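You operate a simulated robot arm through the tools that you are given. There is no shell and no other tool.

The job below is to be done with a simulated robot arm. You get a single attempt, and the scene is never put back.

TASK
Put things in order on the top of the side bench. At the end: the black-ended spool stands where the gold cone stood; the black spindle cover from the top of the side bench stands where the black-ended spool stood; the white-ended spool stands on top of the bagged white garment (bag); the gold cone from the top of the side bench is on the teal tray; whatever was shut is shut again. Leave all else as you found it, and nothing knocked over. Set down upright: gold cone.

The check looks at the end state, three seconds after you hand in, the way a careful person would. Anything else that was tipped, shoved, dropped, spilled or broken makes it a failure. Lids that push on must go on centred and level and be pressed home; caps that screw on are set level and turned clockwise until they are tight.

THE ROBOT
A 6-joint arm with a two-finger parallel gripper, fixed in place. Base frame: the origin is at the foot of the arm, x ahead of it, y to its left, z up; the work surface is at about z = 800. Units: mm, degrees, N and s.
With the tool pointing down near the work surface it reaches from about 260 to 680 mm from the base axis. Its first joint turns from -66.0 to 66.0 degrees. Payload 2.9 kg.
The TCP is the grasp point between the finger pads, 30 mm short of the fingertips. In the tool frame z runs along the fingers and y along their closing line. Largest opening 110 mm; finger width 20, thickness 10; the body of the gripper, 48 by 112 mm, starts 55 mm behind the TCP.
Orientation is told as [roll, pitch, yaw] about the base's x, y, z axes, in that order, counted from this pose: with the fingers straight down and closing along the base's y, the tool's x points along the base's -x, its y along +y and its z along -z.

THE INTERFACE
- The arm moves only by the tool jog_arm. Its argument "steps" is one flat list of numbers, 7 for each row, row after row: the shift along the base's x, y, z in mm, then the turn, a rotation vector about the base's x, y, z in degrees, then the closure in counts, from 0 (fully open) to 255 (shut). In form: [tx, ty, tz, wx, wy, wz, claw, tx, ty, tz, wx, wy, wz, claw, ...]. A call has 1 to 20 rows; each row shifts and turns the commanded pose from where the row before left it. A row lasts 0.2 s, in which the tool goes at most 50 mm and 8.6 degrees; a call with a longer step from one row to the next is refused whole, and so is a gripper value outside its range. A pose out of reach is approached as far as the arm can. The call stops where the force on the tool passes 40 N (or 10 N more than at its start, if that is more) or the arm is blocked; 0.2 s more then pass. Each finger travels about 108 mm/s and halts on what it meets, pressing with about 35 N; the grip force reading is that of the motor and also rises with nothing between the fingers. The clock runs only during rows and for 0.2 s after the last one: add rows that do not move to give the fingers time. It gives the time, the measured TCP pose, the force on the tool (base axes), the opening and the grip force at its end, in the units of the frame above (readings bear some noise), with the torque about the TCP (base axes, N m) and any sound that the robot's microphone picked up.
- Cameras (640 x 400 px; columns grow to the right, rows downward): "scene" is fixed at [74.2, 437, 1372.3]; the picture's right is [-0.76, -0.65, 0.00], its down [-0.44, 0.52, -0.73] and it looks along [0.47, -0.56, -0.68] (base axes); focal length 274 px, centre (320, 200). "wrist" rides on the gripper at [72, 17, -103] in the tool frame; the picture's right is [-0.23, 0.97, 0.00], its down [-0.76, -0.18, -0.62] and it looks along [-0.61, -0.14, 0.78] (tool axes); focal length 222 px, centre (320, 200). There is no depth. A picture from a camera that has moved, and an enlarged one, comes with that camera's place and axes in the base frame and with its lens.
- get_image(camera): a new picture of that camera. No time passes.
- inspect(camera, box): a new picture of the part [left, top, right, bottom] of that camera's present view, enlarged. No time passes.
- finish_job(): hands the job in; it is judged then, once.

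Places have to be worked out from the pictures, the camera data and where the tool is seen. Open the gripper and draw the arm clear of the work before you hand the job in, unless the task says otherwise.

The tools are called after "Emit:" as a command line: name --argument value ..., lists and objects as JSON in quotes. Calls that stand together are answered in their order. jog_arm: Moves the arm, as the interface text tells. Its arguments: {"type":"object","properties":{"steps":{"type":"array","items":{"type":"number"}}},"required":["steps"]} The other tools are called the same way: get_image (camera) takes a picture; inspect (camera, box) takes an enlarged picture of a part of a camera's view; finish_job () hands the job in.

At the start:

```text
time: 0.0
tcp_pos: [404.7, 88.8, 1145.8]
tool_rot: [0.0, 0.0, -0.1]
contact_force: [-1.4, 0.0, 0.1]
moment: [-0.01, 0.02, 0.03]
gripper_width: 110.0
finger_force: 0.1
```

scene: 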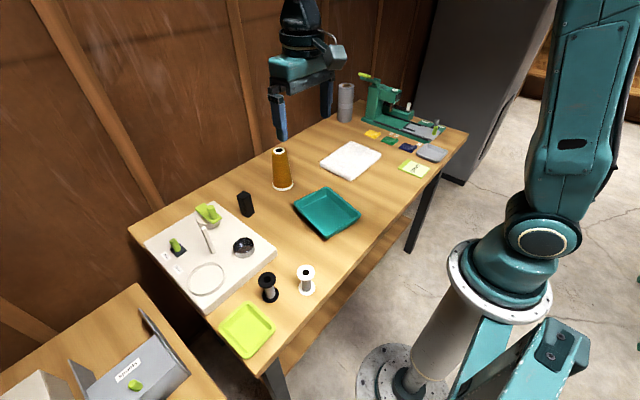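
wrist: 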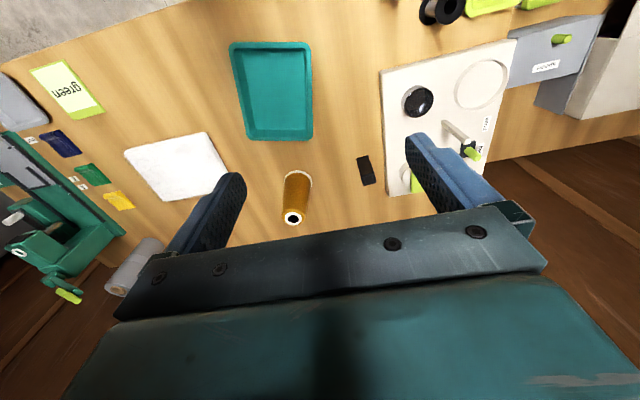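

I start by looking closely at the scene in enlarged views to identify each item.

Emit:
inspect --camera "scene" --box '[200, 130, 360, 230]'

Emit:
inspect --camera "scene" --box '[200, 230, 360, 330]'

Emit:
inspect --camera "scene" --box '[300, 70, 480, 190]'

Emit:
inspect --camera "scene" --box '[130, 180, 290, 300]'

Emit:
inspect --camera "scene" --box '[0, 270, 280, 400]'

Emit:
get_image --camera "wrist"

```text
4.00 times, centred on (280, 180) of scene
camera zoom: at [74.2, 437.0, 1372.3], right [-0.76, -0.65, 0.0], down [-0.44, 0.52, -0.73], along [0.47, -0.56, -0.68], focal length 1095 px, centre (480, 280)
```

zoom: 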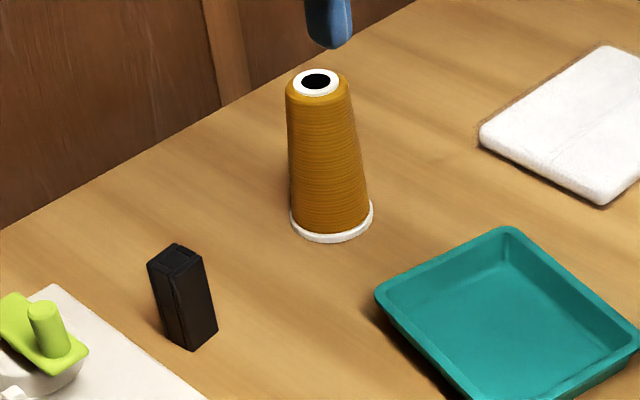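

```text
4.00 times, centred on (280, 280) of scene
camera zoom: at [74.2, 437.0, 1372.3], right [-0.76, -0.65, 0.0], down [-0.44, 0.52, -0.73], along [0.47, -0.56, -0.68], focal length 1095 px, centre (480, -120)
```

zoom: 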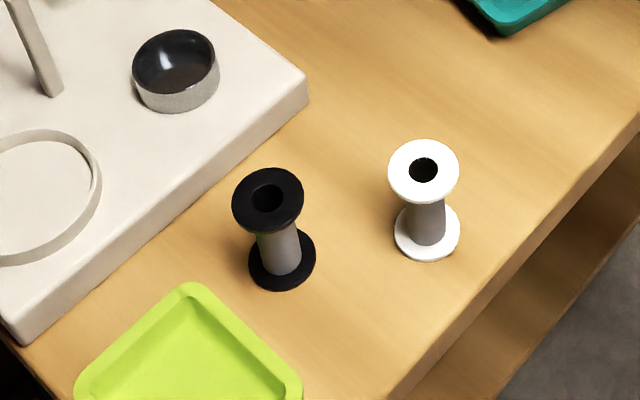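

```text
3.33 times, centred on (390, 130) of scene
camera zoom: at [74.2, 437.0, 1372.3], right [-0.76, -0.65, 0.0], down [-0.44, 0.52, -0.73], along [0.47, -0.56, -0.68], focal length 913 px, centre (87, 433)
```

zoom: 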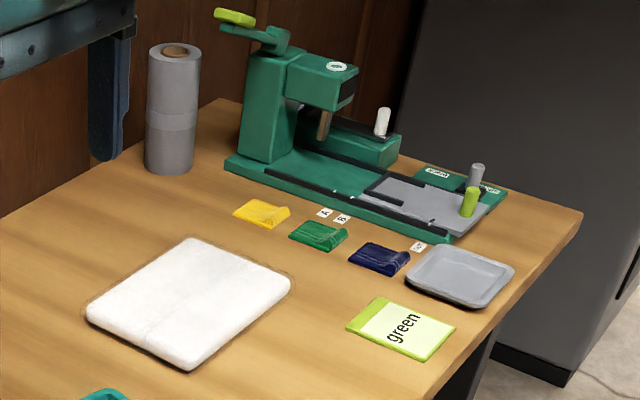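

```text
3.33 times, centred on (210, 240) of scene
camera zoom: at [74.2, 437.0, 1372.3], right [-0.76, -0.65, 0.0], down [-0.44, 0.52, -0.73], along [0.47, -0.56, -0.68], focal length 913 px, centre (687, 67)
```

zoom: 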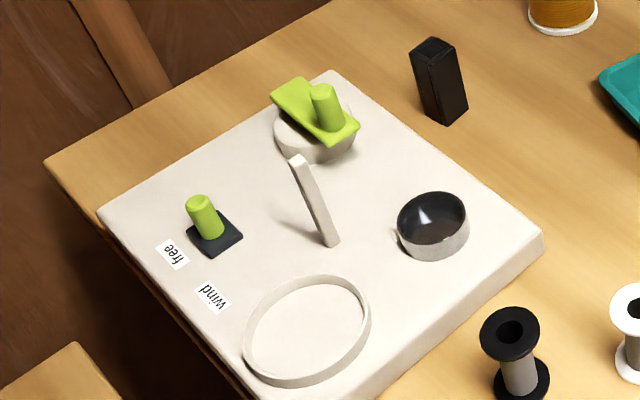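

```text
2.29 times, centred on (140, 335) of scene
camera zoom: at [74.2, 437.0, 1372.3], right [-0.76, -0.65, 0.0], down [-0.44, 0.52, -0.73], along [0.47, -0.56, -0.68], focal length 626 px, centre (731, -109)
```

zoom: 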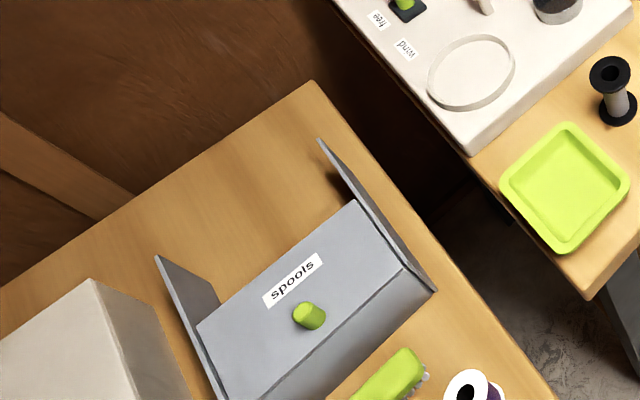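

```text
taken
camera wrist: at [332.2, 104.9, 1249.1], right [0.23, 0.97, 0.0], down [0.76, -0.18, 0.62], along [0.61, -0.14, -0.78], focal length 222 px, centre (320, 200)
```

wrist: 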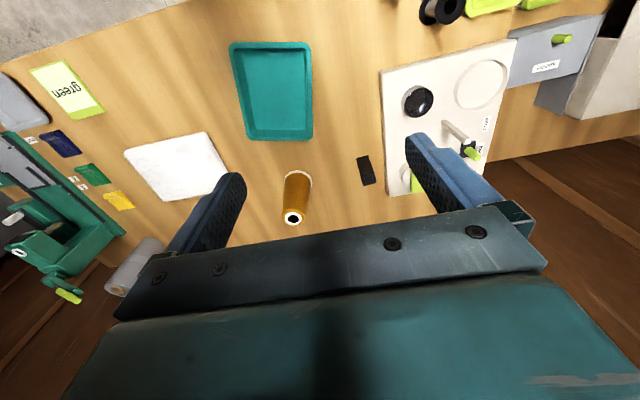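

The black block, dome on the winder, spools and cone need closer views to be sure which is the "black spindle cover". I take strong enlargements.

Emit:
inspect --camera "scene" --box '[229, 185, 269, 220]'

Emit:
inspect --camera "scene" --box '[220, 225, 270, 265]'

Emit:
inspect --camera "scene" --box '[190, 195, 240, 235]'

Emit:
inspect --camera "wrist" --box '[340, 60, 520, 200]'

Emit:
inspect --camera "wrist" --box '[0, 50, 240, 310]'

Emit:
inspect --camera "wrist" --box '[400, 0, 640, 180]'

```text
11.43 times, centred on (249, 202) of scene
camera zoom: at [74.2, 437.0, 1372.3], right [-0.76, -0.65, 0.0], down [-0.44, 0.52, -0.73], along [0.47, -0.56, -0.68], focal length 3129 px, centre (1131, 171)
```

zoom: 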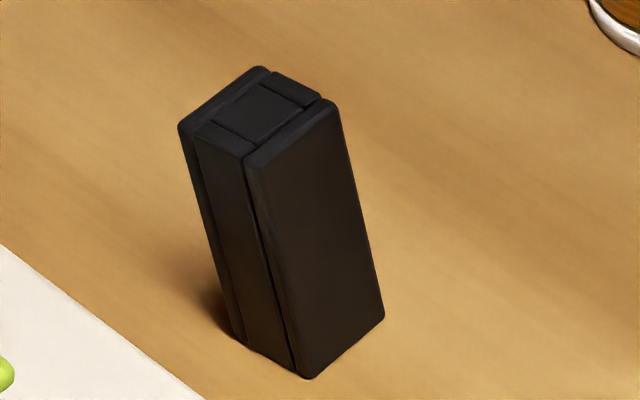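

```text
10.00 times, centred on (245, 245) of scene
camera zoom: at [74.2, 437.0, 1372.3], right [-0.76, -0.65, 0.0], down [-0.44, 0.52, -0.73], along [0.47, -0.56, -0.68], focal length 2738 px, centre (1070, -250)
```

zoom: 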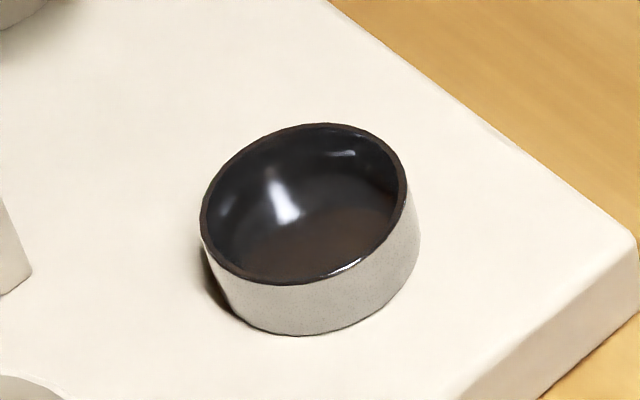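

```text
10.00 times, centred on (215, 215) of scene
camera zoom: at [74.2, 437.0, 1372.3], right [-0.76, -0.65, 0.0], down [-0.44, 0.52, -0.73], along [0.47, -0.56, -0.68], focal length 2738 px, centre (1370, 50)
```

zoom: 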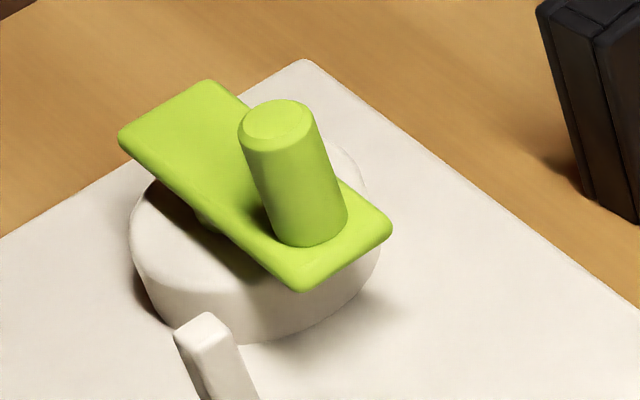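

```text
2.86 times, centred on (430, 130) of wrist
camera zoom: at [332.2, 104.9, 1249.1], right [0.23, 0.97, 0.0], down [0.76, -0.18, 0.62], along [0.61, -0.14, -0.78], focal length 635 px, centre (6, 400)
```

zoom: 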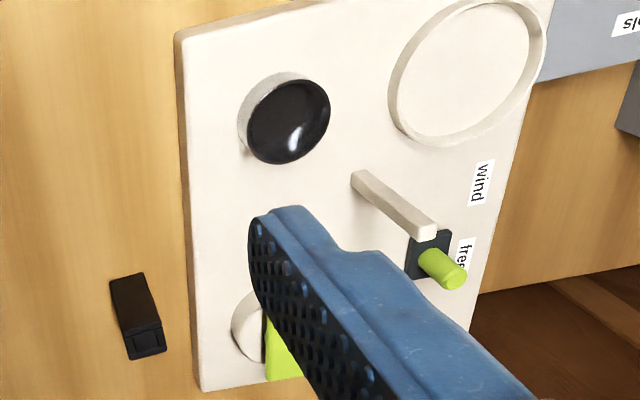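

```text
1.54 times, centred on (120, 180) of wrist
camera zoom: at [332.2, 104.9, 1249.1], right [0.23, 0.97, 0.0], down [0.76, -0.18, 0.62], along [0.61, -0.14, -0.78], focal length 342 px, centre (628, 231)
```

zoom: 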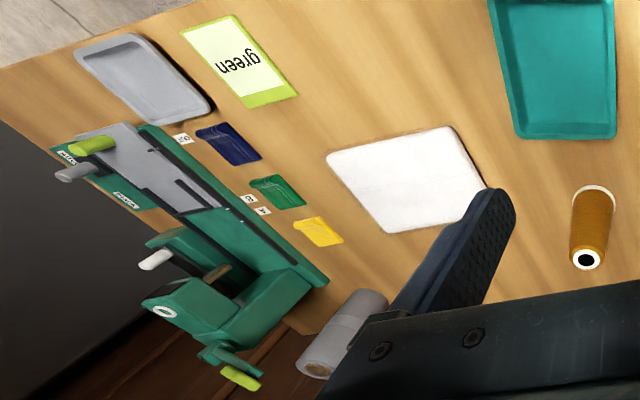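

```text
2.22 times, centred on (520, 90) of wrist
camera zoom: at [332.2, 104.9, 1249.1], right [0.23, 0.97, 0.0], down [0.76, -0.18, 0.62], along [0.61, -0.14, -0.78], focal length 494 px, centre (-124, 444)
```

zoom: 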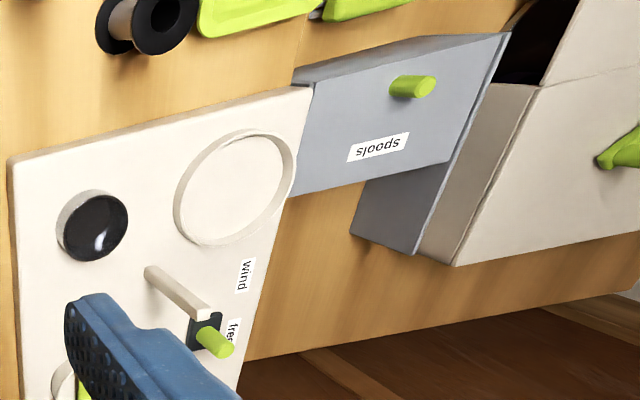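

The loose black block is the only free-standing black cover on the bench (the bowl is part of the winder plate). I estimate cone ≈ (616,-10), block ≈ (591,151), black spool ≈ (352,281), white spool ≈ (304,216). I move above the cone to refine with the wrist camera.

Emit:
jog_arm --steps '[26, -12.3, -12, 0, 0, 0, 0, 26, -12.3, -12, 0, 0, 0, 0, 26, -12.3, -12, 0, 0, 0, 0, 26, -12.3, -12, 0, 0, 0, 0, 26, -12.3, -12, 0, 0, 0, 0, 26, -12.3, -12, 0, 0, 0, 0, 26, -12.3, -12, 0, 0, 0, 0, 26, -12.3, -12, 0, 0, 0, 0, 0, 0, 0, 0, 0, 0, 0]'

```text
time: 2.0
tcp_pos: [615.1, -8.7, 1048.6]
tool_rot: [0.0, -0.1, 0.0]
contact_force: [-0.9, -0.3, -0.9]
moment: [0.01, 0.02, 0.02]
gripper_width: 110.0
finger_force: 0.0
```

The arm reached a hover above the cone; I look with both cameras.

Emit:
get_image --camera "wrist"

Emit:
get_image --camera "scene"

Emit:
inspect --camera "scene" --box '[200, 90, 360, 190]'

Emit:
inspect --camera "wrist" --box '[240, 80, 400, 180]'

```text
taken
camera wrist: at [541.0, 7.8, 1152.3], right [0.23, 0.97, 0.0], down [0.76, -0.18, 0.62], along [0.61, -0.14, -0.78], focal length 222 px, centre (320, 200)
```

wrist: 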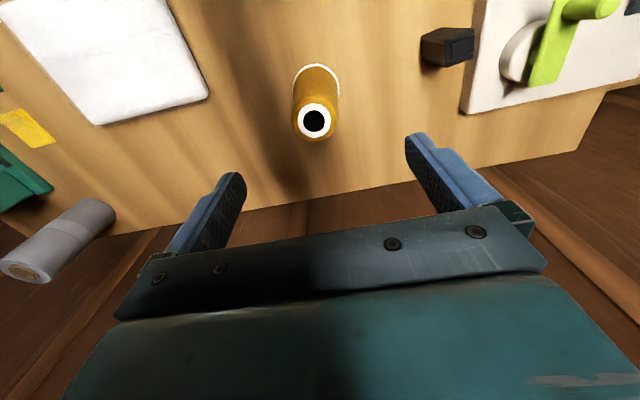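

```text
taken
```

scene: 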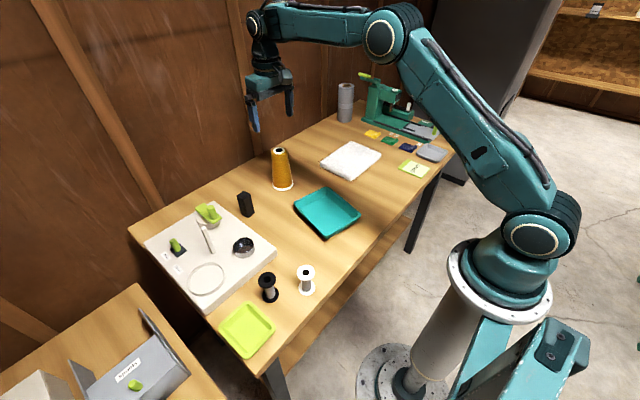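

```text
4.00 times, centred on (280, 140) of scene
camera zoom: at [74.2, 437.0, 1372.3], right [-0.76, -0.65, 0.0], down [-0.44, 0.52, -0.73], along [0.47, -0.56, -0.68], focal length 1095 px, centre (480, 440)
```

zoom: 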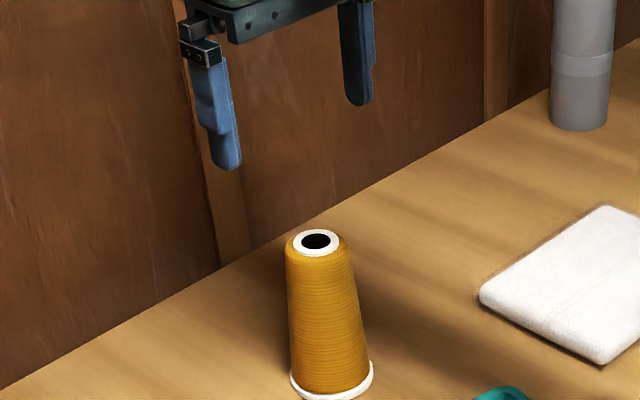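

```text
4.00 times, centred on (320, 130) of wrist
camera zoom: at [541.0, 7.8, 1152.3], right [0.23, 0.97, 0.0], down [0.76, -0.18, 0.62], along [0.61, -0.14, -0.78], focal length 888 px, centre (320, 480)
```

zoom: 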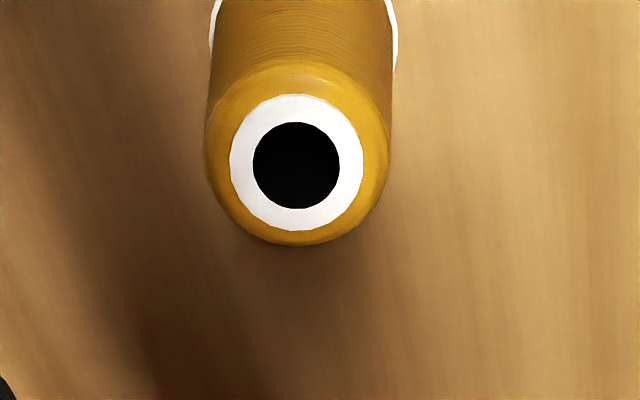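

Wrist view triangulates the cone axis at about (615.5, -15.5), top near z≈928. I shift to align and come lower to verify before straddling it.

Emit:
jog_arm --steps '[1.3, -3, -35, 0, 0, 0, 0, 1.3, -3, -35, 0, 0, 0, 0, 0, 0, 0, 0, 0, 0, 0]'

Emit:
get_image --camera "wrist"

Emit:
inspect --camera "scene" --box '[220, 100, 340, 200]'

```text
time: 2.8
tcp_pos: [616.0, -15.2, 979.5]
tool_rot: [-0.1, -0.1, 0.0]
contact_force: [0.3, 0.1, -0.2]
moment: [-0.03, -0.01, -0.01]
gripper_width: 110.2
finger_force: 0.0
```

```text
taken
camera wrist: at [543.5, 1.6, 1082.8], right [0.23, 0.97, 0.0], down [0.76, -0.18, 0.62], along [0.61, -0.14, -0.78], focal length 222 px, centre (320, 200)
```

wrist: 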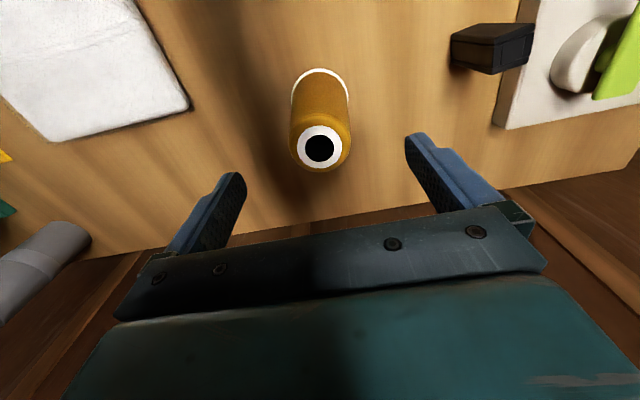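

```text
4.00 times, centred on (280, 150) of scene
camera zoom: at [74.2, 437.0, 1372.3], right [-0.76, -0.65, 0.0], down [-0.44, 0.52, -0.73], along [0.47, -0.56, -0.68], focal length 1095 px, centre (480, 400)
```

zoom: 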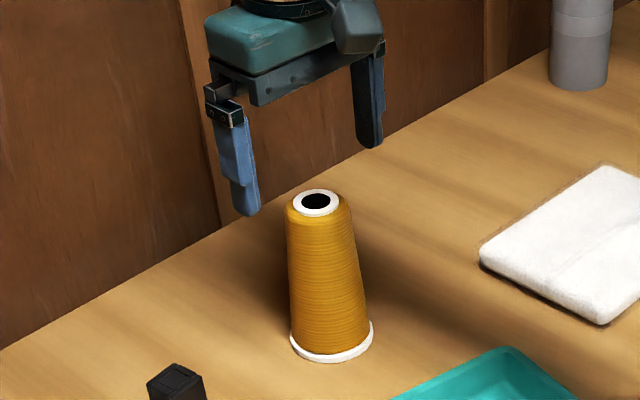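

The cone's hole sits exactly where the tool axis projects, so alignment is good. I descend to TCP z≈902 (contact above the cone's centre of mass) and close.

Emit:
jog_arm --steps '[0, 0, -26, 0, 0, 0, 0, 0, 0, -26, 0, 0, 0, 0, 0, 0, -25.5, 0, 0, 0, 0, 0, 0, 0, 0, 0, 0, 0, 0, 0, 0, 0, 0, 0, 80, 0, 0, 0, 0, 0, 0, 120, 0, 0, 0, 0, 0, 0, 170, 0, 0, 0, 0, 0, 0, 200, 0, 0, 0, 0, 0, 0, 200, 0, 0, 0, 0, 0, 0, 200]'

Emit:
inspect --camera "scene" --box '[220, 100, 340, 200]'

Emit:
get_image --camera "wrist"

```text
time: 5.0
tcp_pos: [615.5, -16.0, 902.6]
tool_rot: [0.1, 0.0, 0.0]
contact_force: [0.9, 0.3, 0.3]
moment: [-0.03, -0.05, 0.02]
gripper_width: 56.1
finger_force: 35.1
```

```text
4.00 times, centred on (280, 150) of scene
camera zoom: at [74.2, 437.0, 1372.3], right [-0.76, -0.65, 0.0], down [-0.44, 0.52, -0.73], along [0.47, -0.56, -0.68], focal length 1095 px, centre (480, 400)
```

zoom: 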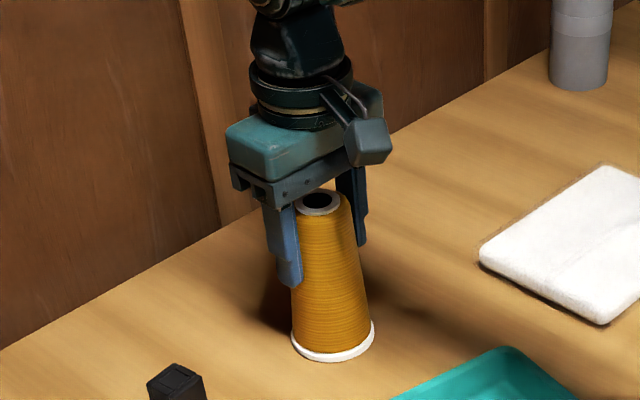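

```text
taken
camera wrist: at [543.4, 0.2, 1005.6], right [0.23, 0.97, 0.0], down [0.76, -0.18, 0.62], along [0.61, -0.14, -0.78], focal length 222 px, centre (320, 200)
```

wrist: 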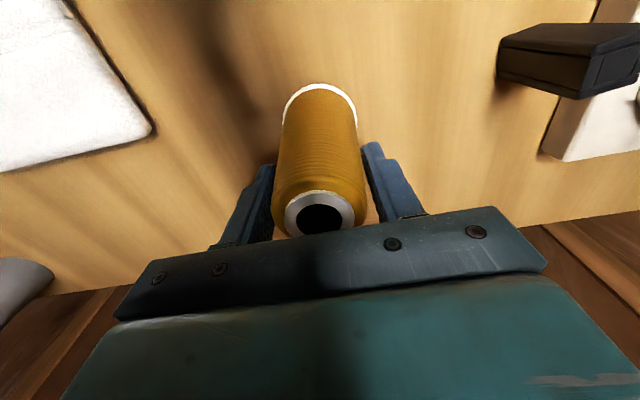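

Grip holds at 56 mm with 35 N. I lift slowly and check that the cone comes along upright.

Emit:
jog_arm --steps '[0, 0, 5, 0, 0, 0, 200, 0, 0, 10, 0, 0, 0, 200, 0, 0, 15, 0, 0, 0, 200, 0, 0, 20, 0, 0, 0, 200, 0, 0, 10, 0, 0, 0, 200, 0, 0, 0, 0, 0, 0, 200]'

Emit:
inspect --camera "scene" --box '[220, 100, 340, 200]'

Emit:
inspect --camera "scene" --box '[280, 170, 376, 250]'

Emit:
get_image --camera "wrist"

```text
time: 6.4
tcp_pos: [616.5, -15.0, 960.5]
tool_rot: [0.0, 0.0, -0.1]
contact_force: [-0.5, 0.0, -1.8]
moment: [0.01, -0.02, 0.02]
gripper_width: 56.0
finger_force: 34.7
```

```text
4.00 times, centred on (280, 150) of scene
camera zoom: at [74.2, 437.0, 1372.3], right [-0.76, -0.65, 0.0], down [-0.44, 0.52, -0.73], along [0.47, -0.56, -0.68], focal length 1095 px, centre (480, 400)
```

zoom: 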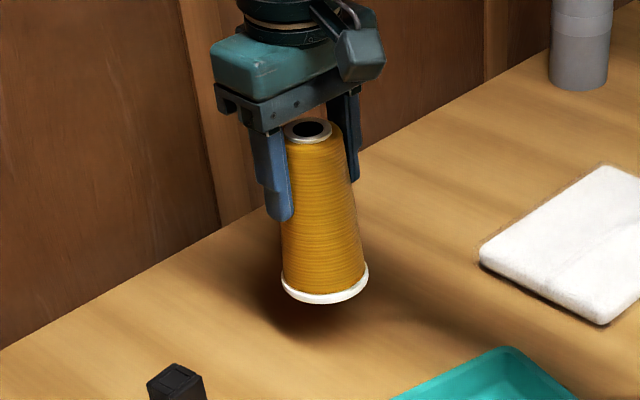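

```text
5.00 times, centred on (328, 210) of scene
camera zoom: at [74.2, 437.0, 1372.3], right [-0.76, -0.65, 0.0], down [-0.44, 0.52, -0.73], along [0.47, -0.56, -0.68], focal length 1369 px, centre (280, 150)
```

zoom: 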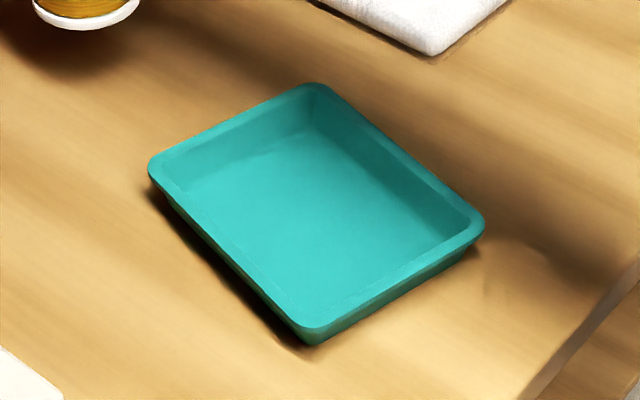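

```text
taken
camera wrist: at [543.3, 1.1, 1064.8], right [0.23, 0.97, 0.0], down [0.76, -0.18, 0.62], along [0.61, -0.14, -0.78], focal length 222 px, centre (320, 200)
```

wrist: 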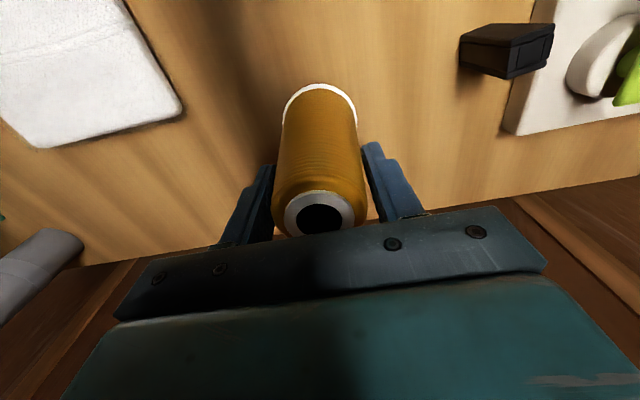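

The cone hangs upright (≈180 g). The tray floor centre works out to about (419,-4); I carry the cone there at height, then come partly down.

Emit:
jog_arm --steps '[0, 0, 10, 0, 0, 0, 200, -8, 0.5, 10, 0, 0, 0, 200, -18, 1.1, 0, 0, 0, 0, 200, -20, 1.2, 0, 0, 0, 0, 200, -20, 1.2, 0, 0, 0, 0, 200, -20, 1.2, 0, 0, 0, 0, 200, -20, 1.2, 0, 0, 0, 0, 200, -20, 1.2, 0, 0, 0, 0, 200, -20, 1.2, 0, 0, 0, 0, 200, -20, 1.2, 0, 0, 0, 0, 200, -18, 1.2, 0, 0, 0, 0, 200, -12.3, 1.2, 0, 0, 0, 0, 200, 0, 0, 0, 0, 0, 0, 200, 0, 0, -15, 0, 0, 0, 200, 0, 0, -20, 0, 0, 0, 200, 0, 0, -12, 0, 0, 0, 200, 0, 0, 0, 0, 0, 0, 200, 0, 0, 0, 0, 0, 0, 200]'

Emit:
get_image --camera "scene"

Emit:
inspect --camera "scene" --box '[280, 150, 376, 250]'

Emit:
get_image --camera "wrist"

```text
time: 10.2
tcp_pos: [421.3, -4.8, 934.9]
tool_rot: [0.0, -0.1, 0.0]
contact_force: [0.5, 1.0, -2.1]
moment: [0.02, 0.02, -0.02]
gripper_width: 56.0
finger_force: 34.5
```

```text
taken
```

scene: 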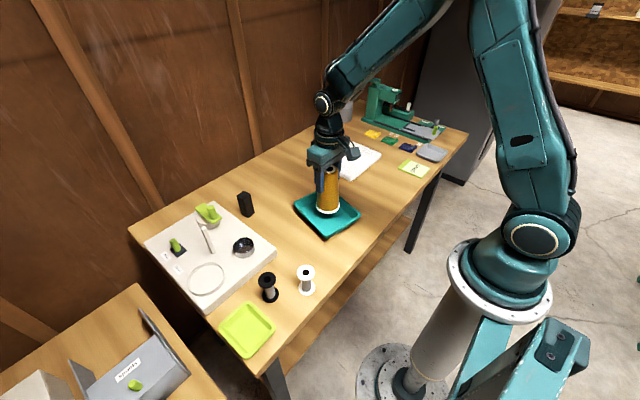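

```text
4.00 times, centred on (328, 200) of scene
camera zoom: at [74.2, 437.0, 1372.3], right [-0.76, -0.65, 0.0], down [-0.44, 0.52, -0.73], along [0.47, -0.56, -0.68], focal length 1095 px, centre (288, 200)
```

zoom: 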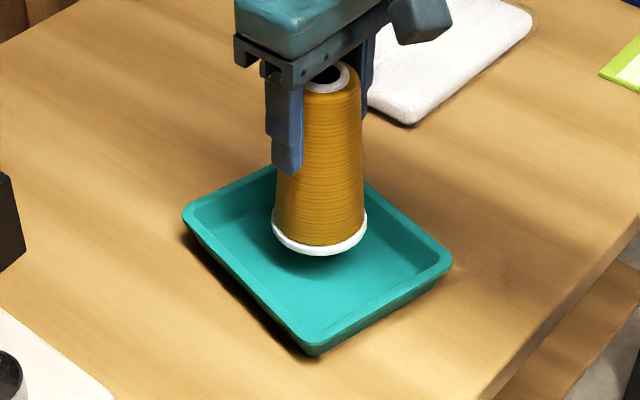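

```text
taken
camera wrist: at [346.5, 12.2, 1038.7], right [0.23, 0.97, 0.0], down [0.76, -0.18, 0.62], along [0.61, -0.14, -0.78], focal length 222 px, centre (320, 200)
```

wrist: 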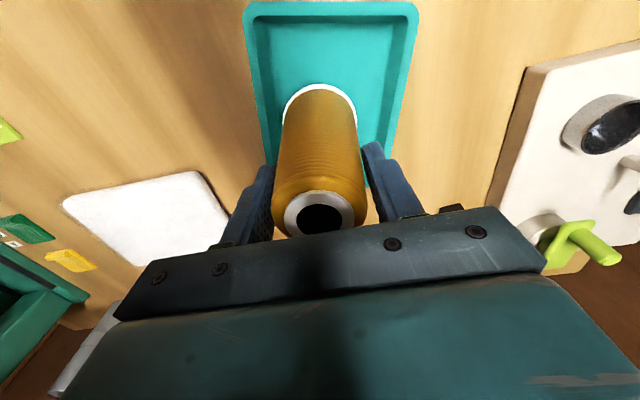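

The cone is well centred above the tray floor. I lower carefully toward expected contact at TCP z≈906.

Emit:
jog_arm --steps '[0, 0, -10, 0, 0, 0, 200, 0, 0, -10, 0, 0, 0, 200, 0, 0, -5, 0, 0, 0, 200, 0, 0, -2, 0, 0, 0, 200, 0, 0, 0, 0, 0, 0, 200]'

Emit:
inspect --camera "scene" --box '[296, 175, 360, 235]'

```text
time: 11.4
tcp_pos: [418.8, -2.5, 909.3]
tool_rot: [0.0, 0.1, 0.0]
contact_force: [0.8, 0.2, -1.1]
moment: [-0.02, 0.02, -0.01]
gripper_width: 56.1
finger_force: 34.6
```

```text
6.67 times, centred on (328, 205) of scene
camera zoom: at [74.2, 437.0, 1372.3], right [-0.76, -0.65, 0.0], down [-0.44, 0.52, -0.73], along [0.47, -0.56, -0.68], focal length 1825 px, centre (267, 167)
```

zoom: 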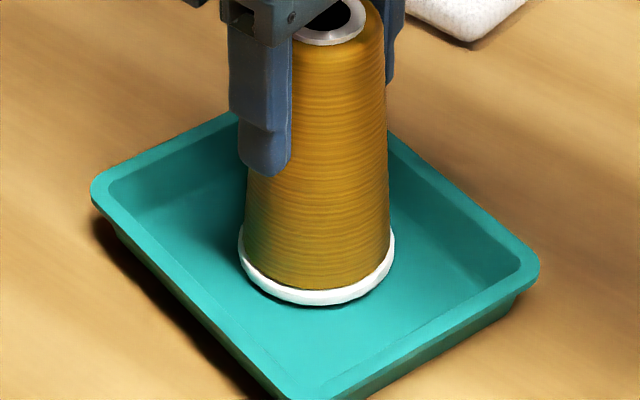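

The base is nearly on the floor of the tray. I lower in 1 mm steps and read the force for contact.

Emit:
jog_arm --steps '[0, 0, -1, 0, 0, 0, 200, 0, 0, -1, 0, 0, 0, 200, 0, 0, 0, 0, 0, 0, 200]'

```text
time: 12.2
tcp_pos: [419.0, -3.0, 906.5]
tool_rot: [-0.1, -0.1, 0.0]
contact_force: [0.1, -1.3, -1.5]
moment: [0.01, 0.01, 0.01]
gripper_width: 55.7
finger_force: 34.5
```

No contact yet (still carrying its weight), so I continue down 1 mm at a time.

Emit:
jog_arm --steps '[0, 0, -1, 0, 0, 0, 200, 0, 0, -0.5, 0, 0, 0, 200, 0, 0, 0, 0, 0, 0, 200]'

```text
time: 13.0
tcp_pos: [418.5, -4.0, 906.4]
tool_rot: [0.0, -0.1, 0.1]
contact_force: [-4.2, -0.5, 23.6]
moment: [-0.21, 0.48, 0.01]
gripper_width: 55.8
finger_force: 34.6
```

Contact made (23 N). I ease up slightly, then open the fingers slowly and symmetrically.

Emit:
jog_arm --steps '[0, 0, 0.8, 0, 0, 0, 200, 0, 0, 0, 0, 0, 0, 200]'

```text
time: 13.6
tcp_pos: [418.5, -2.9, 906.7]
tool_rot: [0.0, -0.1, -0.1]
contact_force: [-3.1, 0.4, 23.2]
moment: [-0.04, 0.12, -0.01]
gripper_width: 55.8
finger_force: 35.1
```

Still pressing at 23 N, so I ease up a little more.

Emit:
jog_arm --steps '[0, 0, 0.6, 0, 0, 0, 200, 0, 0, 0, 0, 0, 0, 200]'

```text
time: 14.2
tcp_pos: [419.3, -3.9, 906.1]
tool_rot: [0.0, -0.1, 0.0]
contact_force: [-2.1, -1.6, 18.3]
moment: [-0.1, -0.11, 0.02]
gripper_width: 56.0
finger_force: 34.9
```

Emit:
jog_arm --steps '[0, 0, 0.6, 0, 0, 0, 200, 0, 0, 0, 0, 0, 0, 200]'

```text
time: 14.8
tcp_pos: [418.1, -3.6, 905.0]
tool_rot: [-0.1, 0.1, 0.0]
contact_force: [1.4, 0.0, -0.6]
moment: [0.03, -0.18, 0.02]
gripper_width: 56.1
finger_force: 34.6
```

Force is now about zero with the base seated. I open gradually and then check before withdrawing.

Emit:
jog_arm --steps '[0, 0, 0, 0, 0, 0, 122, 0, 0, 0, 0, 0, 0, 110, 0, 0, 0, 0, 0, 0, 80, 0, 0, 0, 0, 0, 0, 40, 0, 0, 0, 0, 0, 0, 20, 0, 0, 0, 0, 0, 0, 20]'

Emit:
get_image --camera "wrist"

Emit:
inspect --camera "scene" --box '[280, 150, 376, 250]'

```text
time: 16.2
tcp_pos: [420.1, -4.0, 906.1]
tool_rot: [0.0, -0.1, 0.1]
contact_force: [-0.3, -0.1, 0.3]
moment: [-0.03, 0.03, 0.01]
gripper_width: 101.5
finger_force: 0.1
```

```text
taken
camera wrist: at [346.3, 12.9, 1010.5], right [0.23, 0.97, 0.0], down [0.76, -0.18, 0.62], along [0.61, -0.14, -0.78], focal length 222 px, centre (320, 200)
```

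wrist: 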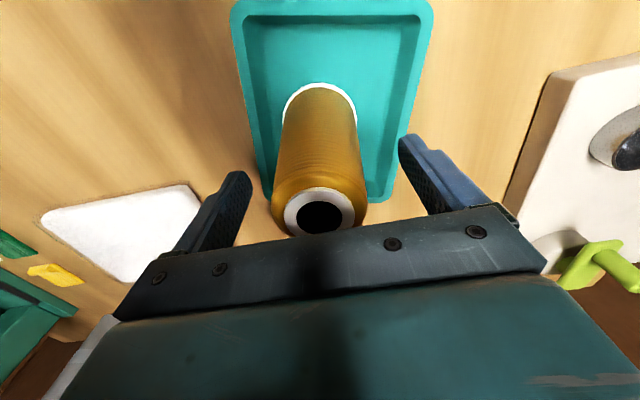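

```text
4.00 times, centred on (328, 200) of scene
camera zoom: at [74.2, 437.0, 1372.3], right [-0.76, -0.65, 0.0], down [-0.44, 0.52, -0.73], along [0.47, -0.56, -0.68], focal length 1095 px, centre (288, 200)
```

zoom: 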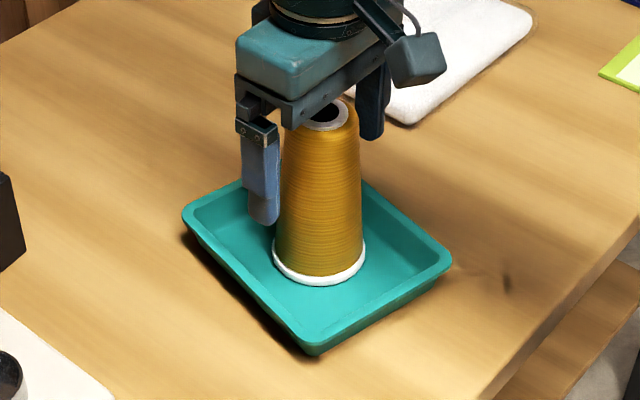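

The cone stands upright in the tray. I withdraw straight up, then travel toward the black-ended spool while turning the gripper 90° so the fingers close along x (away from the green tray).

Emit:
jog_arm --steps '[0, 0, 20, 0, 0, 0, 20, 0, 0, 30, 0, 0, 0, 20, 0, 0, 35, 0, 0, 0, 20, 0, 0, 35, 0, 0, 0, 20, -5.4, 23.2, 0, 0, 0, 7.5, 20, -5.4, 23.2, 0, 0, 0, 7.5, 20, -5.4, 23.2, 0, 0, 0, 7.5, 20, -5.4, 23.2, 0, 0, 0, 7.5, 20, -5.4, 23.2, 0, 0, 0, 7.5, 20, -5.4, 23.2, 0, 0, 0, 7.5, 20, -5.4, 23.2, 0, 0, 0, 7.5, 20, -5.4, 23.2, 0, 0, 0, 7.5, 20, -5.4, 23.2, 0, 0, 0, 7.5, 20, -5.4, 23.2, 0, 0, 0, 7.5, 20, -5.4, 23.2, 0, 0, 0, 7.5, 20, -5.4, 23.2, 0, 0, 0, 7.5, 20, 0, 0, 0, 0, 0, 0, 20]'

Emit:
get_image --camera "wrist"

Emit:
get_image --camera "scene"

```text
time: 19.8
tcp_pos: [354.2, 275.0, 1028.0]
tool_rot: [0.1, -0.1, 90.1]
contact_force: [0.6, 0.5, 0.3]
moment: [0.01, 0.01, -0.03]
gripper_width: 101.2
finger_force: 0.0
```

```text
taken
camera wrist: at [338.0, 202.0, 1131.3], right [-0.97, 0.23, 0.0], down [0.18, 0.76, 0.62], along [0.14, 0.61, -0.78], focal length 222 px, centre (320, 200)
```

wrist: 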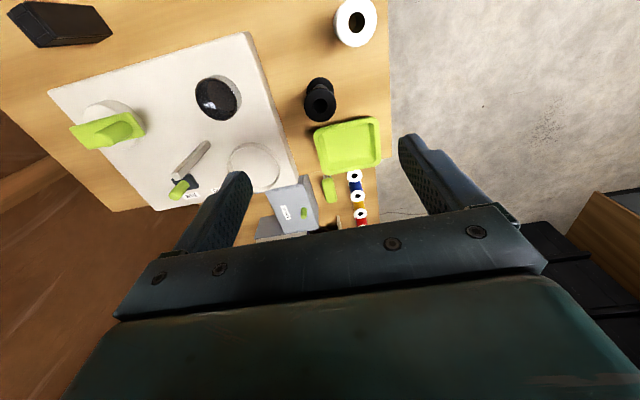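

```text
taken
```

scene: 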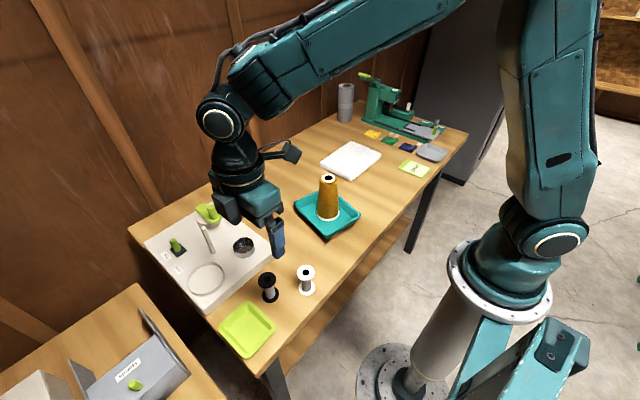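

The black spool appears nearly centred under the tool. I zoom in to measure its exact offset.

Emit:
inspect --camera "wrist" --box '[270, 60, 370, 140]'

Emit:
inspect --camera "wrist" --box '[0, 0, 260, 220]'

Emit:
inspect --camera "wrist" --box '[315, 0, 395, 60]'

```text
5.00 times, centred on (320, 100) of wrist
camera zoom: at [338.0, 202.0, 1131.3], right [-0.97, 0.23, 0.0], down [0.18, 0.76, 0.62], along [0.14, 0.61, -0.78], focal length 1111 px, centre (320, 700)
```

zoom: 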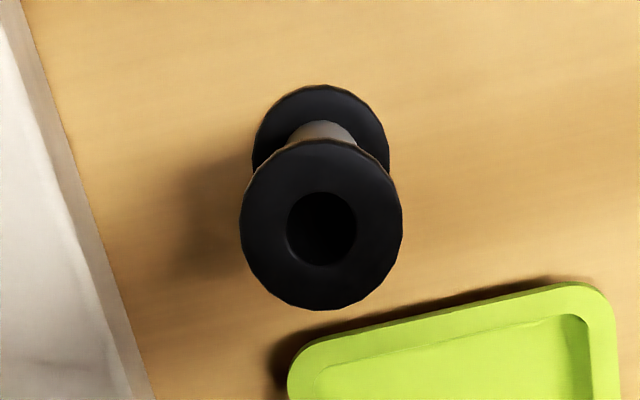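

```text
1.82 times, centred on (130, 110) of wrist
camera zoom: at [338.0, 202.0, 1131.3], right [-0.97, 0.23, 0.0], down [0.18, 0.76, 0.62], along [0.14, 0.61, -0.78], focal length 404 px, centre (666, 364)
```

zoom: 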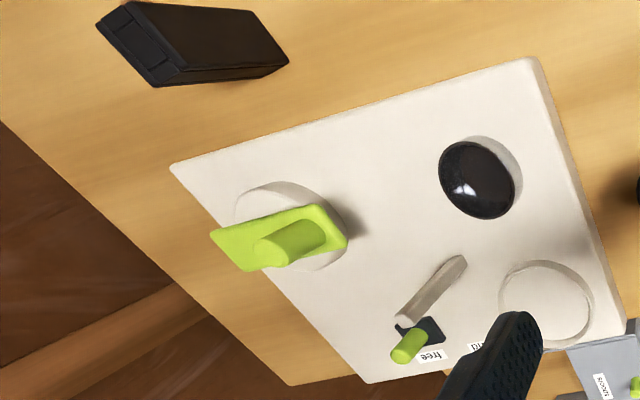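

```text
6.67 times, centred on (355, 30) of wrist
camera zoom: at [338.0, 202.0, 1131.3], right [-0.97, 0.23, 0.0], down [0.18, 0.76, 0.62], along [0.14, 0.61, -0.78], focal length 1481 px, centre (87, 1333)
```

zoom: 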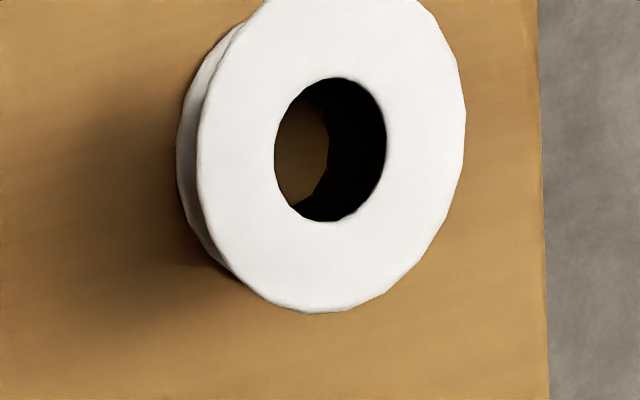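

Measured: spool axis at ≈(354.5, 273.8), flange Ø≈37 mm. I narrow the fingers to ~62 mm opening and descend to just above the spool's top to verify.

Emit:
jog_arm --steps '[0, -0.5, -30, 0, 0, 0, 60, 0, 0, -30, 0, 0, 0, 111, 0, 0, -30, 0, 0, 0, 111, 0, 0, -30, 0, 0, 0, 111, 0, 0, 0, 0, 0, 0, 111]'

Emit:
get_image --camera "wrist"

Emit:
inspect --camera "scene" --box '[220, 210, 348, 310]'

```text
time: 21.0
tcp_pos: [356.4, 272.8, 906.5]
tool_rot: [0.1, 0.1, 90.0]
contact_force: [1.3, 0.2, 0.6]
moment: [0.0, -0.01, -0.05]
gripper_width: 62.4
finger_force: 0.1
```

```text
taken
camera wrist: at [338.1, 200.2, 1010.1], right [-0.97, 0.23, 0.0], down [0.18, 0.76, 0.62], along [0.14, 0.61, -0.78], focal length 222 px, centre (320, 200)
```

wrist: 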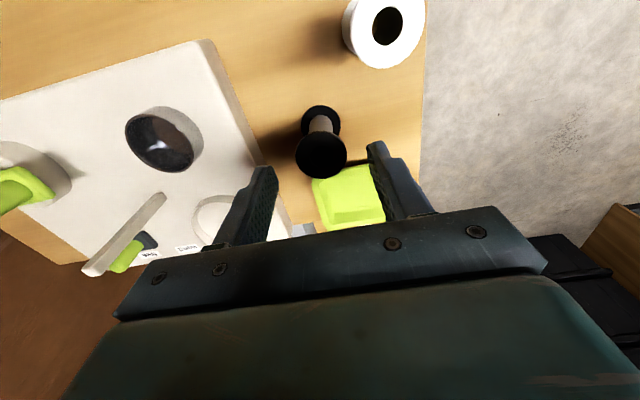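

```text
4.00 times, centred on (284, 260) of scene
camera zoom: at [74.2, 437.0, 1372.3], right [-0.76, -0.65, 0.0], down [-0.44, 0.52, -0.73], along [0.47, -0.56, -0.68], focal length 1095 px, centre (464, -40)
```

zoom: 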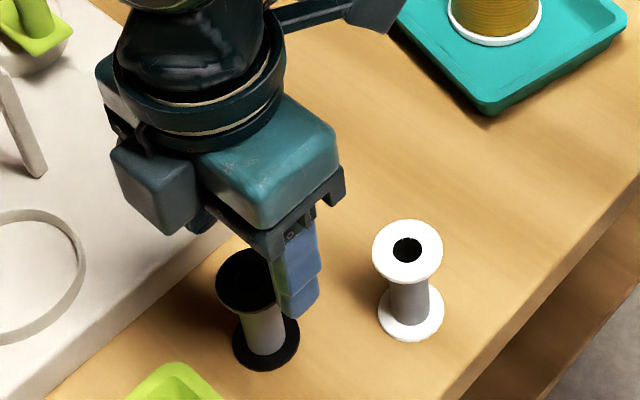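

I zoom on the spool top to check the residual offset before going down over it.

Emit:
inspect --camera "wrist" --box '[270, 95, 370, 195]'

```text
4.00 times, centred on (320, 145) of wrist
camera zoom: at [338.1, 200.2, 1010.1], right [-0.97, 0.23, 0.0], down [0.18, 0.76, 0.62], along [0.14, 0.61, -0.78], focal length 888 px, centre (320, 420)
```

zoom: 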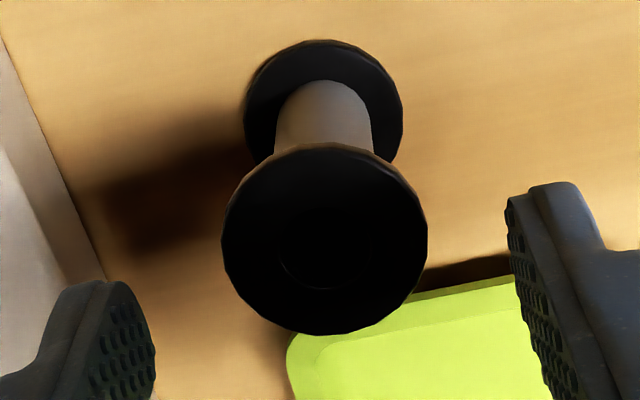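

Offset is only ~1 mm. I descend with small final steps to TCP z≈835 so the fingers span both flanges, watching force.

Emit:
jog_arm --steps '[0, -1, -20, 0, 0, 0, 111, 0, 0, -20, 0, 0, 0, 111, 0, 0, -15, 0, 0, 0, 111, 0, 0, -8, 0, 0, 0, 111, 0, 0, -4, 0, 0, 0, 111, 0, 0, -3, 0, 0, 0, 111, 0, 0, -1.8, 0, 0, 0, 111, 0, 0, 0, 0, 0, 0, 111]'

Emit:
get_image --camera "wrist"

Emit:
inspect --camera "scene" --box '[220, 230, 320, 310]'

```text
time: 22.8
tcp_pos: [355.4, 273.3, 835.6]
tool_rot: [0.0, -0.1, 90.1]
contact_force: [0.0, -0.1, -0.5]
moment: [0.0, -0.02, -0.02]
gripper_width: 62.3
finger_force: 0.2
```

```text
taken
camera wrist: at [337.7, 200.5, 938.7], right [-0.97, 0.23, 0.0], down [0.18, 0.76, 0.62], along [0.14, 0.61, -0.78], focal length 222 px, centre (320, 200)
```

wrist: 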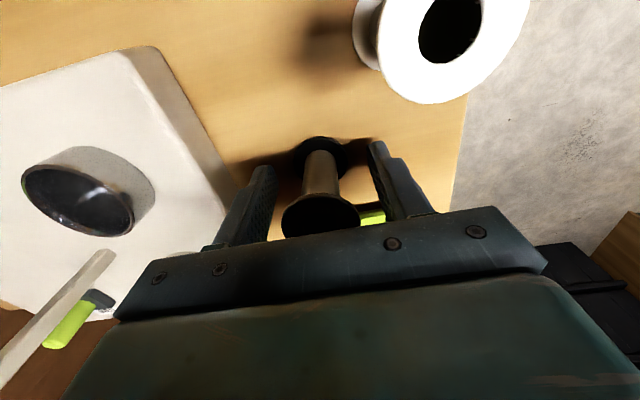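

```text
5.00 times, centred on (270, 270) of scene
camera zoom: at [74.2, 437.0, 1372.3], right [-0.76, -0.65, 0.0], down [-0.44, 0.52, -0.73], along [0.47, -0.56, -0.68], focal length 1369 px, centre (570, -150)
```

zoom: 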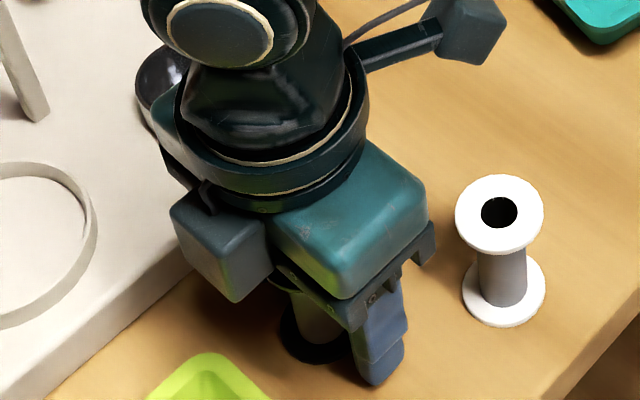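

The fingers straddle the spool cleanly. I close on it and lift gently.

Emit:
jog_arm --steps '[0, 0, 0, 0, 0, 0, 140, 0, 0, 0, 0, 0, 0, 160, 0, 0, 0, 0, 0, 0, 180, 0, 0, 0, 0, 0, 0, 220, 0, 0, 0, 0, 0, 0, 220, 0, 0, 0, 0, 0, 0, 220]'

Emit:
get_image --camera "wrist"

```text
time: 24.2
tcp_pos: [355.5, 273.4, 835.3]
tool_rot: [0.0, 0.0, 90.1]
contact_force: [0.2, 0.6, -0.8]
moment: [-0.03, 0.02, 0.0]
gripper_width: 36.1
finger_force: 35.2
```

```text
taken
camera wrist: at [337.7, 200.5, 938.8], right [-0.97, 0.23, 0.0], down [0.18, 0.76, 0.62], along [0.14, 0.61, -0.78], focal length 222 px, centre (320, 200)
```

wrist: 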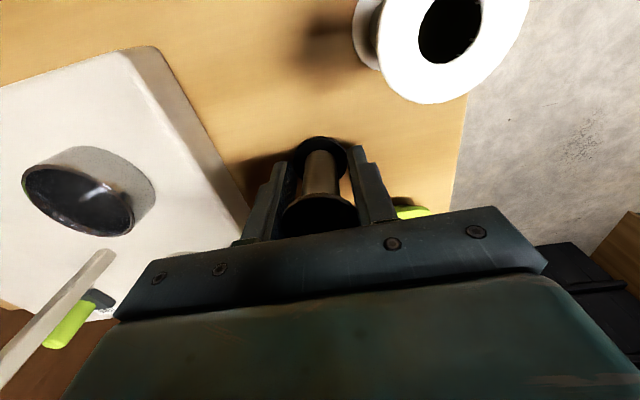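

Gripped at 36 mm. I lift straight up first and check.

Emit:
jog_arm --steps '[0, 0, 4, 0, 0, 0, 220, 0, 0, 10, 0, 0, 0, 220, 0, 0, 18, 0, 0, 0, 220, 0, 0, 22, 0, 0, 0, 220, 0, 0, 25, 0, 0, 0, 220, 0, 0, 25, 0, 0, 0, 220, 0, 0, 20, 0, 0, 0, 220, 0, 0, 6, 0, 0, 0, 220, 0, 0, 0, 0, 0, 0, 220]'

Emit:
inspect --camera "scene" --box '[200, 190, 360, 310]'

Emit:
get_image --camera "wrist"

```text
time: 26.2
tcp_pos: [354.9, 273.4, 965.6]
tool_rot: [0.0, 0.0, 90.0]
contact_force: [0.5, -0.2, -1.1]
moment: [-0.03, -0.02, -0.03]
gripper_width: 36.0
finger_force: 34.8
```

```text
3.33 times, centred on (280, 250) of scene
camera zoom: at [74.2, 437.0, 1372.3], right [-0.76, -0.65, 0.0], down [-0.44, 0.52, -0.73], along [0.47, -0.56, -0.68], focal length 913 px, centre (453, 33)
```

zoom: 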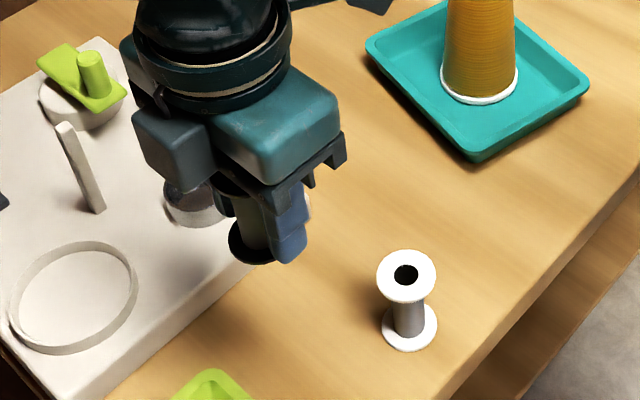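

```text
taken
camera wrist: at [337.7, 200.1, 1068.4], right [-0.97, 0.23, 0.0], down [0.18, 0.76, 0.62], along [0.14, 0.61, -0.78], focal length 222 px, centre (320, 200)
```

wrist: 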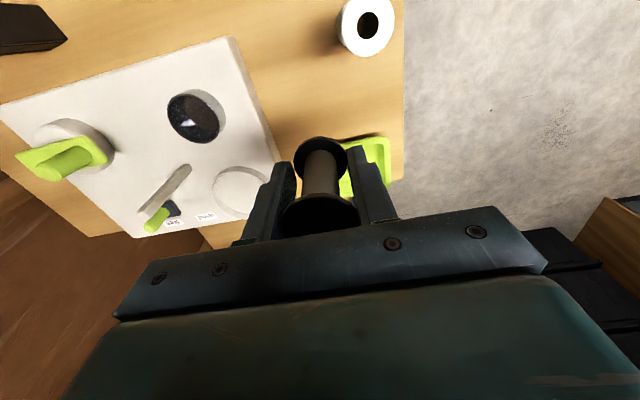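

The spool is held straight. I carry it to above the cone's former spot (615.4,-15.6), turning back to yaw 0 on the way.

Emit:
jog_arm --steps '[8, -9, 0, 0, 0, -3, 220, 12, -13, 0, 0, 0, -5, 220, 15, -16.5, 0, 0, 0, -5, 220, 15, -16.5, 0, 0, 0, -5, 220, 15, -16.5, 0, 0, 0, -5, 220, 15, -16.5, 0, 0, 0, -5, 220, 15, -16.5, 0, 0, 0, -5, 220, 15, -16.5, 0, 0, 0, -5, 220, 15, -16.5, 0, 0, 0, -5, 220, 15, -16.5, 0, 0, 0, -5, 220, 15, -16.5, 0, 0, 0, -5, 220, 15, -16.5, 0, 0, 0, -5, 220, 15, -16.5, 0, 0, 0, -5, 220, 15, -16.5, 0, 0, 0, -5, 220, 15, -16.5, 0, 0, 0, -5, 220, 15, -16.5, 0, 0, 0, -5, 220, 15, -16.5, 0, 0, 0, -5, 220, 12, -14, 0, 0, 0, -5, 220, 4.2, -5, 0, 0, 0, -2, 220, 0, 0, 0, 0, 0, 0, 220]'

Emit:
get_image --camera "scene"

Emit:
get_image --camera "wrist"

```text
time: 30.4
tcp_pos: [615.4, -16.7, 965.3]
tool_rot: [0.1, 0.0, -0.1]
contact_force: [0.0, 1.1, -0.8]
moment: [0.01, -0.01, 0.02]
gripper_width: 35.7
finger_force: 35.2
```

```text
taken
```

scene: 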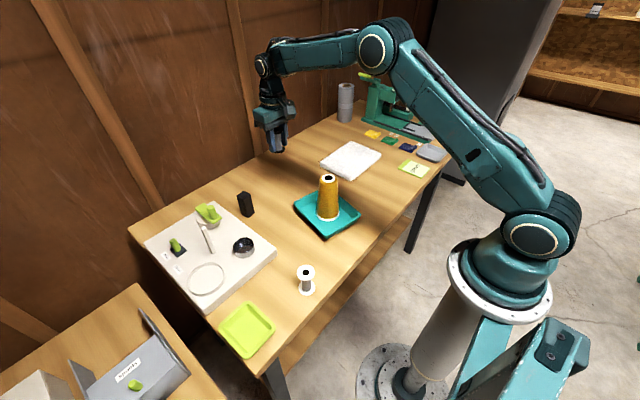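

```text
taken
camera wrist: at [542.7, 0.6, 1068.9], right [0.23, 0.97, 0.0], down [0.76, -0.18, 0.62], along [0.61, -0.14, -0.78], focal length 222 px, centre (320, 200)
```

wrist: 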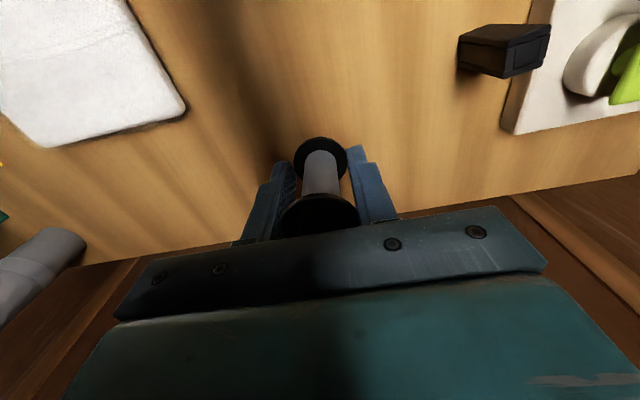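

Positioned above the old cone spot. I lower most of the way, then look at force near the surface.

Emit:
jog_arm --steps '[0, 0, -15, 0, 0, 0, 220, 0, 0, -22, 0, 0, 0, 220, 0, 0, -25, 0, 0, 0, 220, 0, 0, -25, 0, 0, 0, 220, 0, 0, -20, 0, 0, 0, 220, 0, 0, -12, 0, 0, 0, 220, 0, 0, -6, 0, 0, 0, 220, 0, 0, -3, 0, 0, 0, 220, 0, 0, 0, 0, 0, 0, 220]'

Emit:
inspect --camera "scene" --box '[240, 140, 320, 200]'

```text
time: 32.4
tcp_pos: [615.1, -14.4, 836.0]
tool_rot: [0.0, -0.1, 0.1]
contact_force: [-0.5, -0.6, 0.1]
moment: [0.01, -0.03, 0.0]
gripper_width: 36.0
finger_force: 35.0
```

```text
6.67 times, centred on (280, 170) of scene
camera zoom: at [74.2, 437.0, 1372.3], right [-0.76, -0.65, 0.0], down [-0.44, 0.52, -0.73], along [0.47, -0.56, -0.68], focal length 1825 px, centre (587, 400)
```

zoom: 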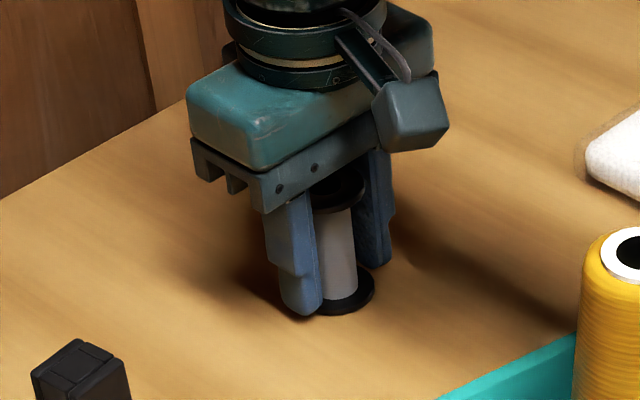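

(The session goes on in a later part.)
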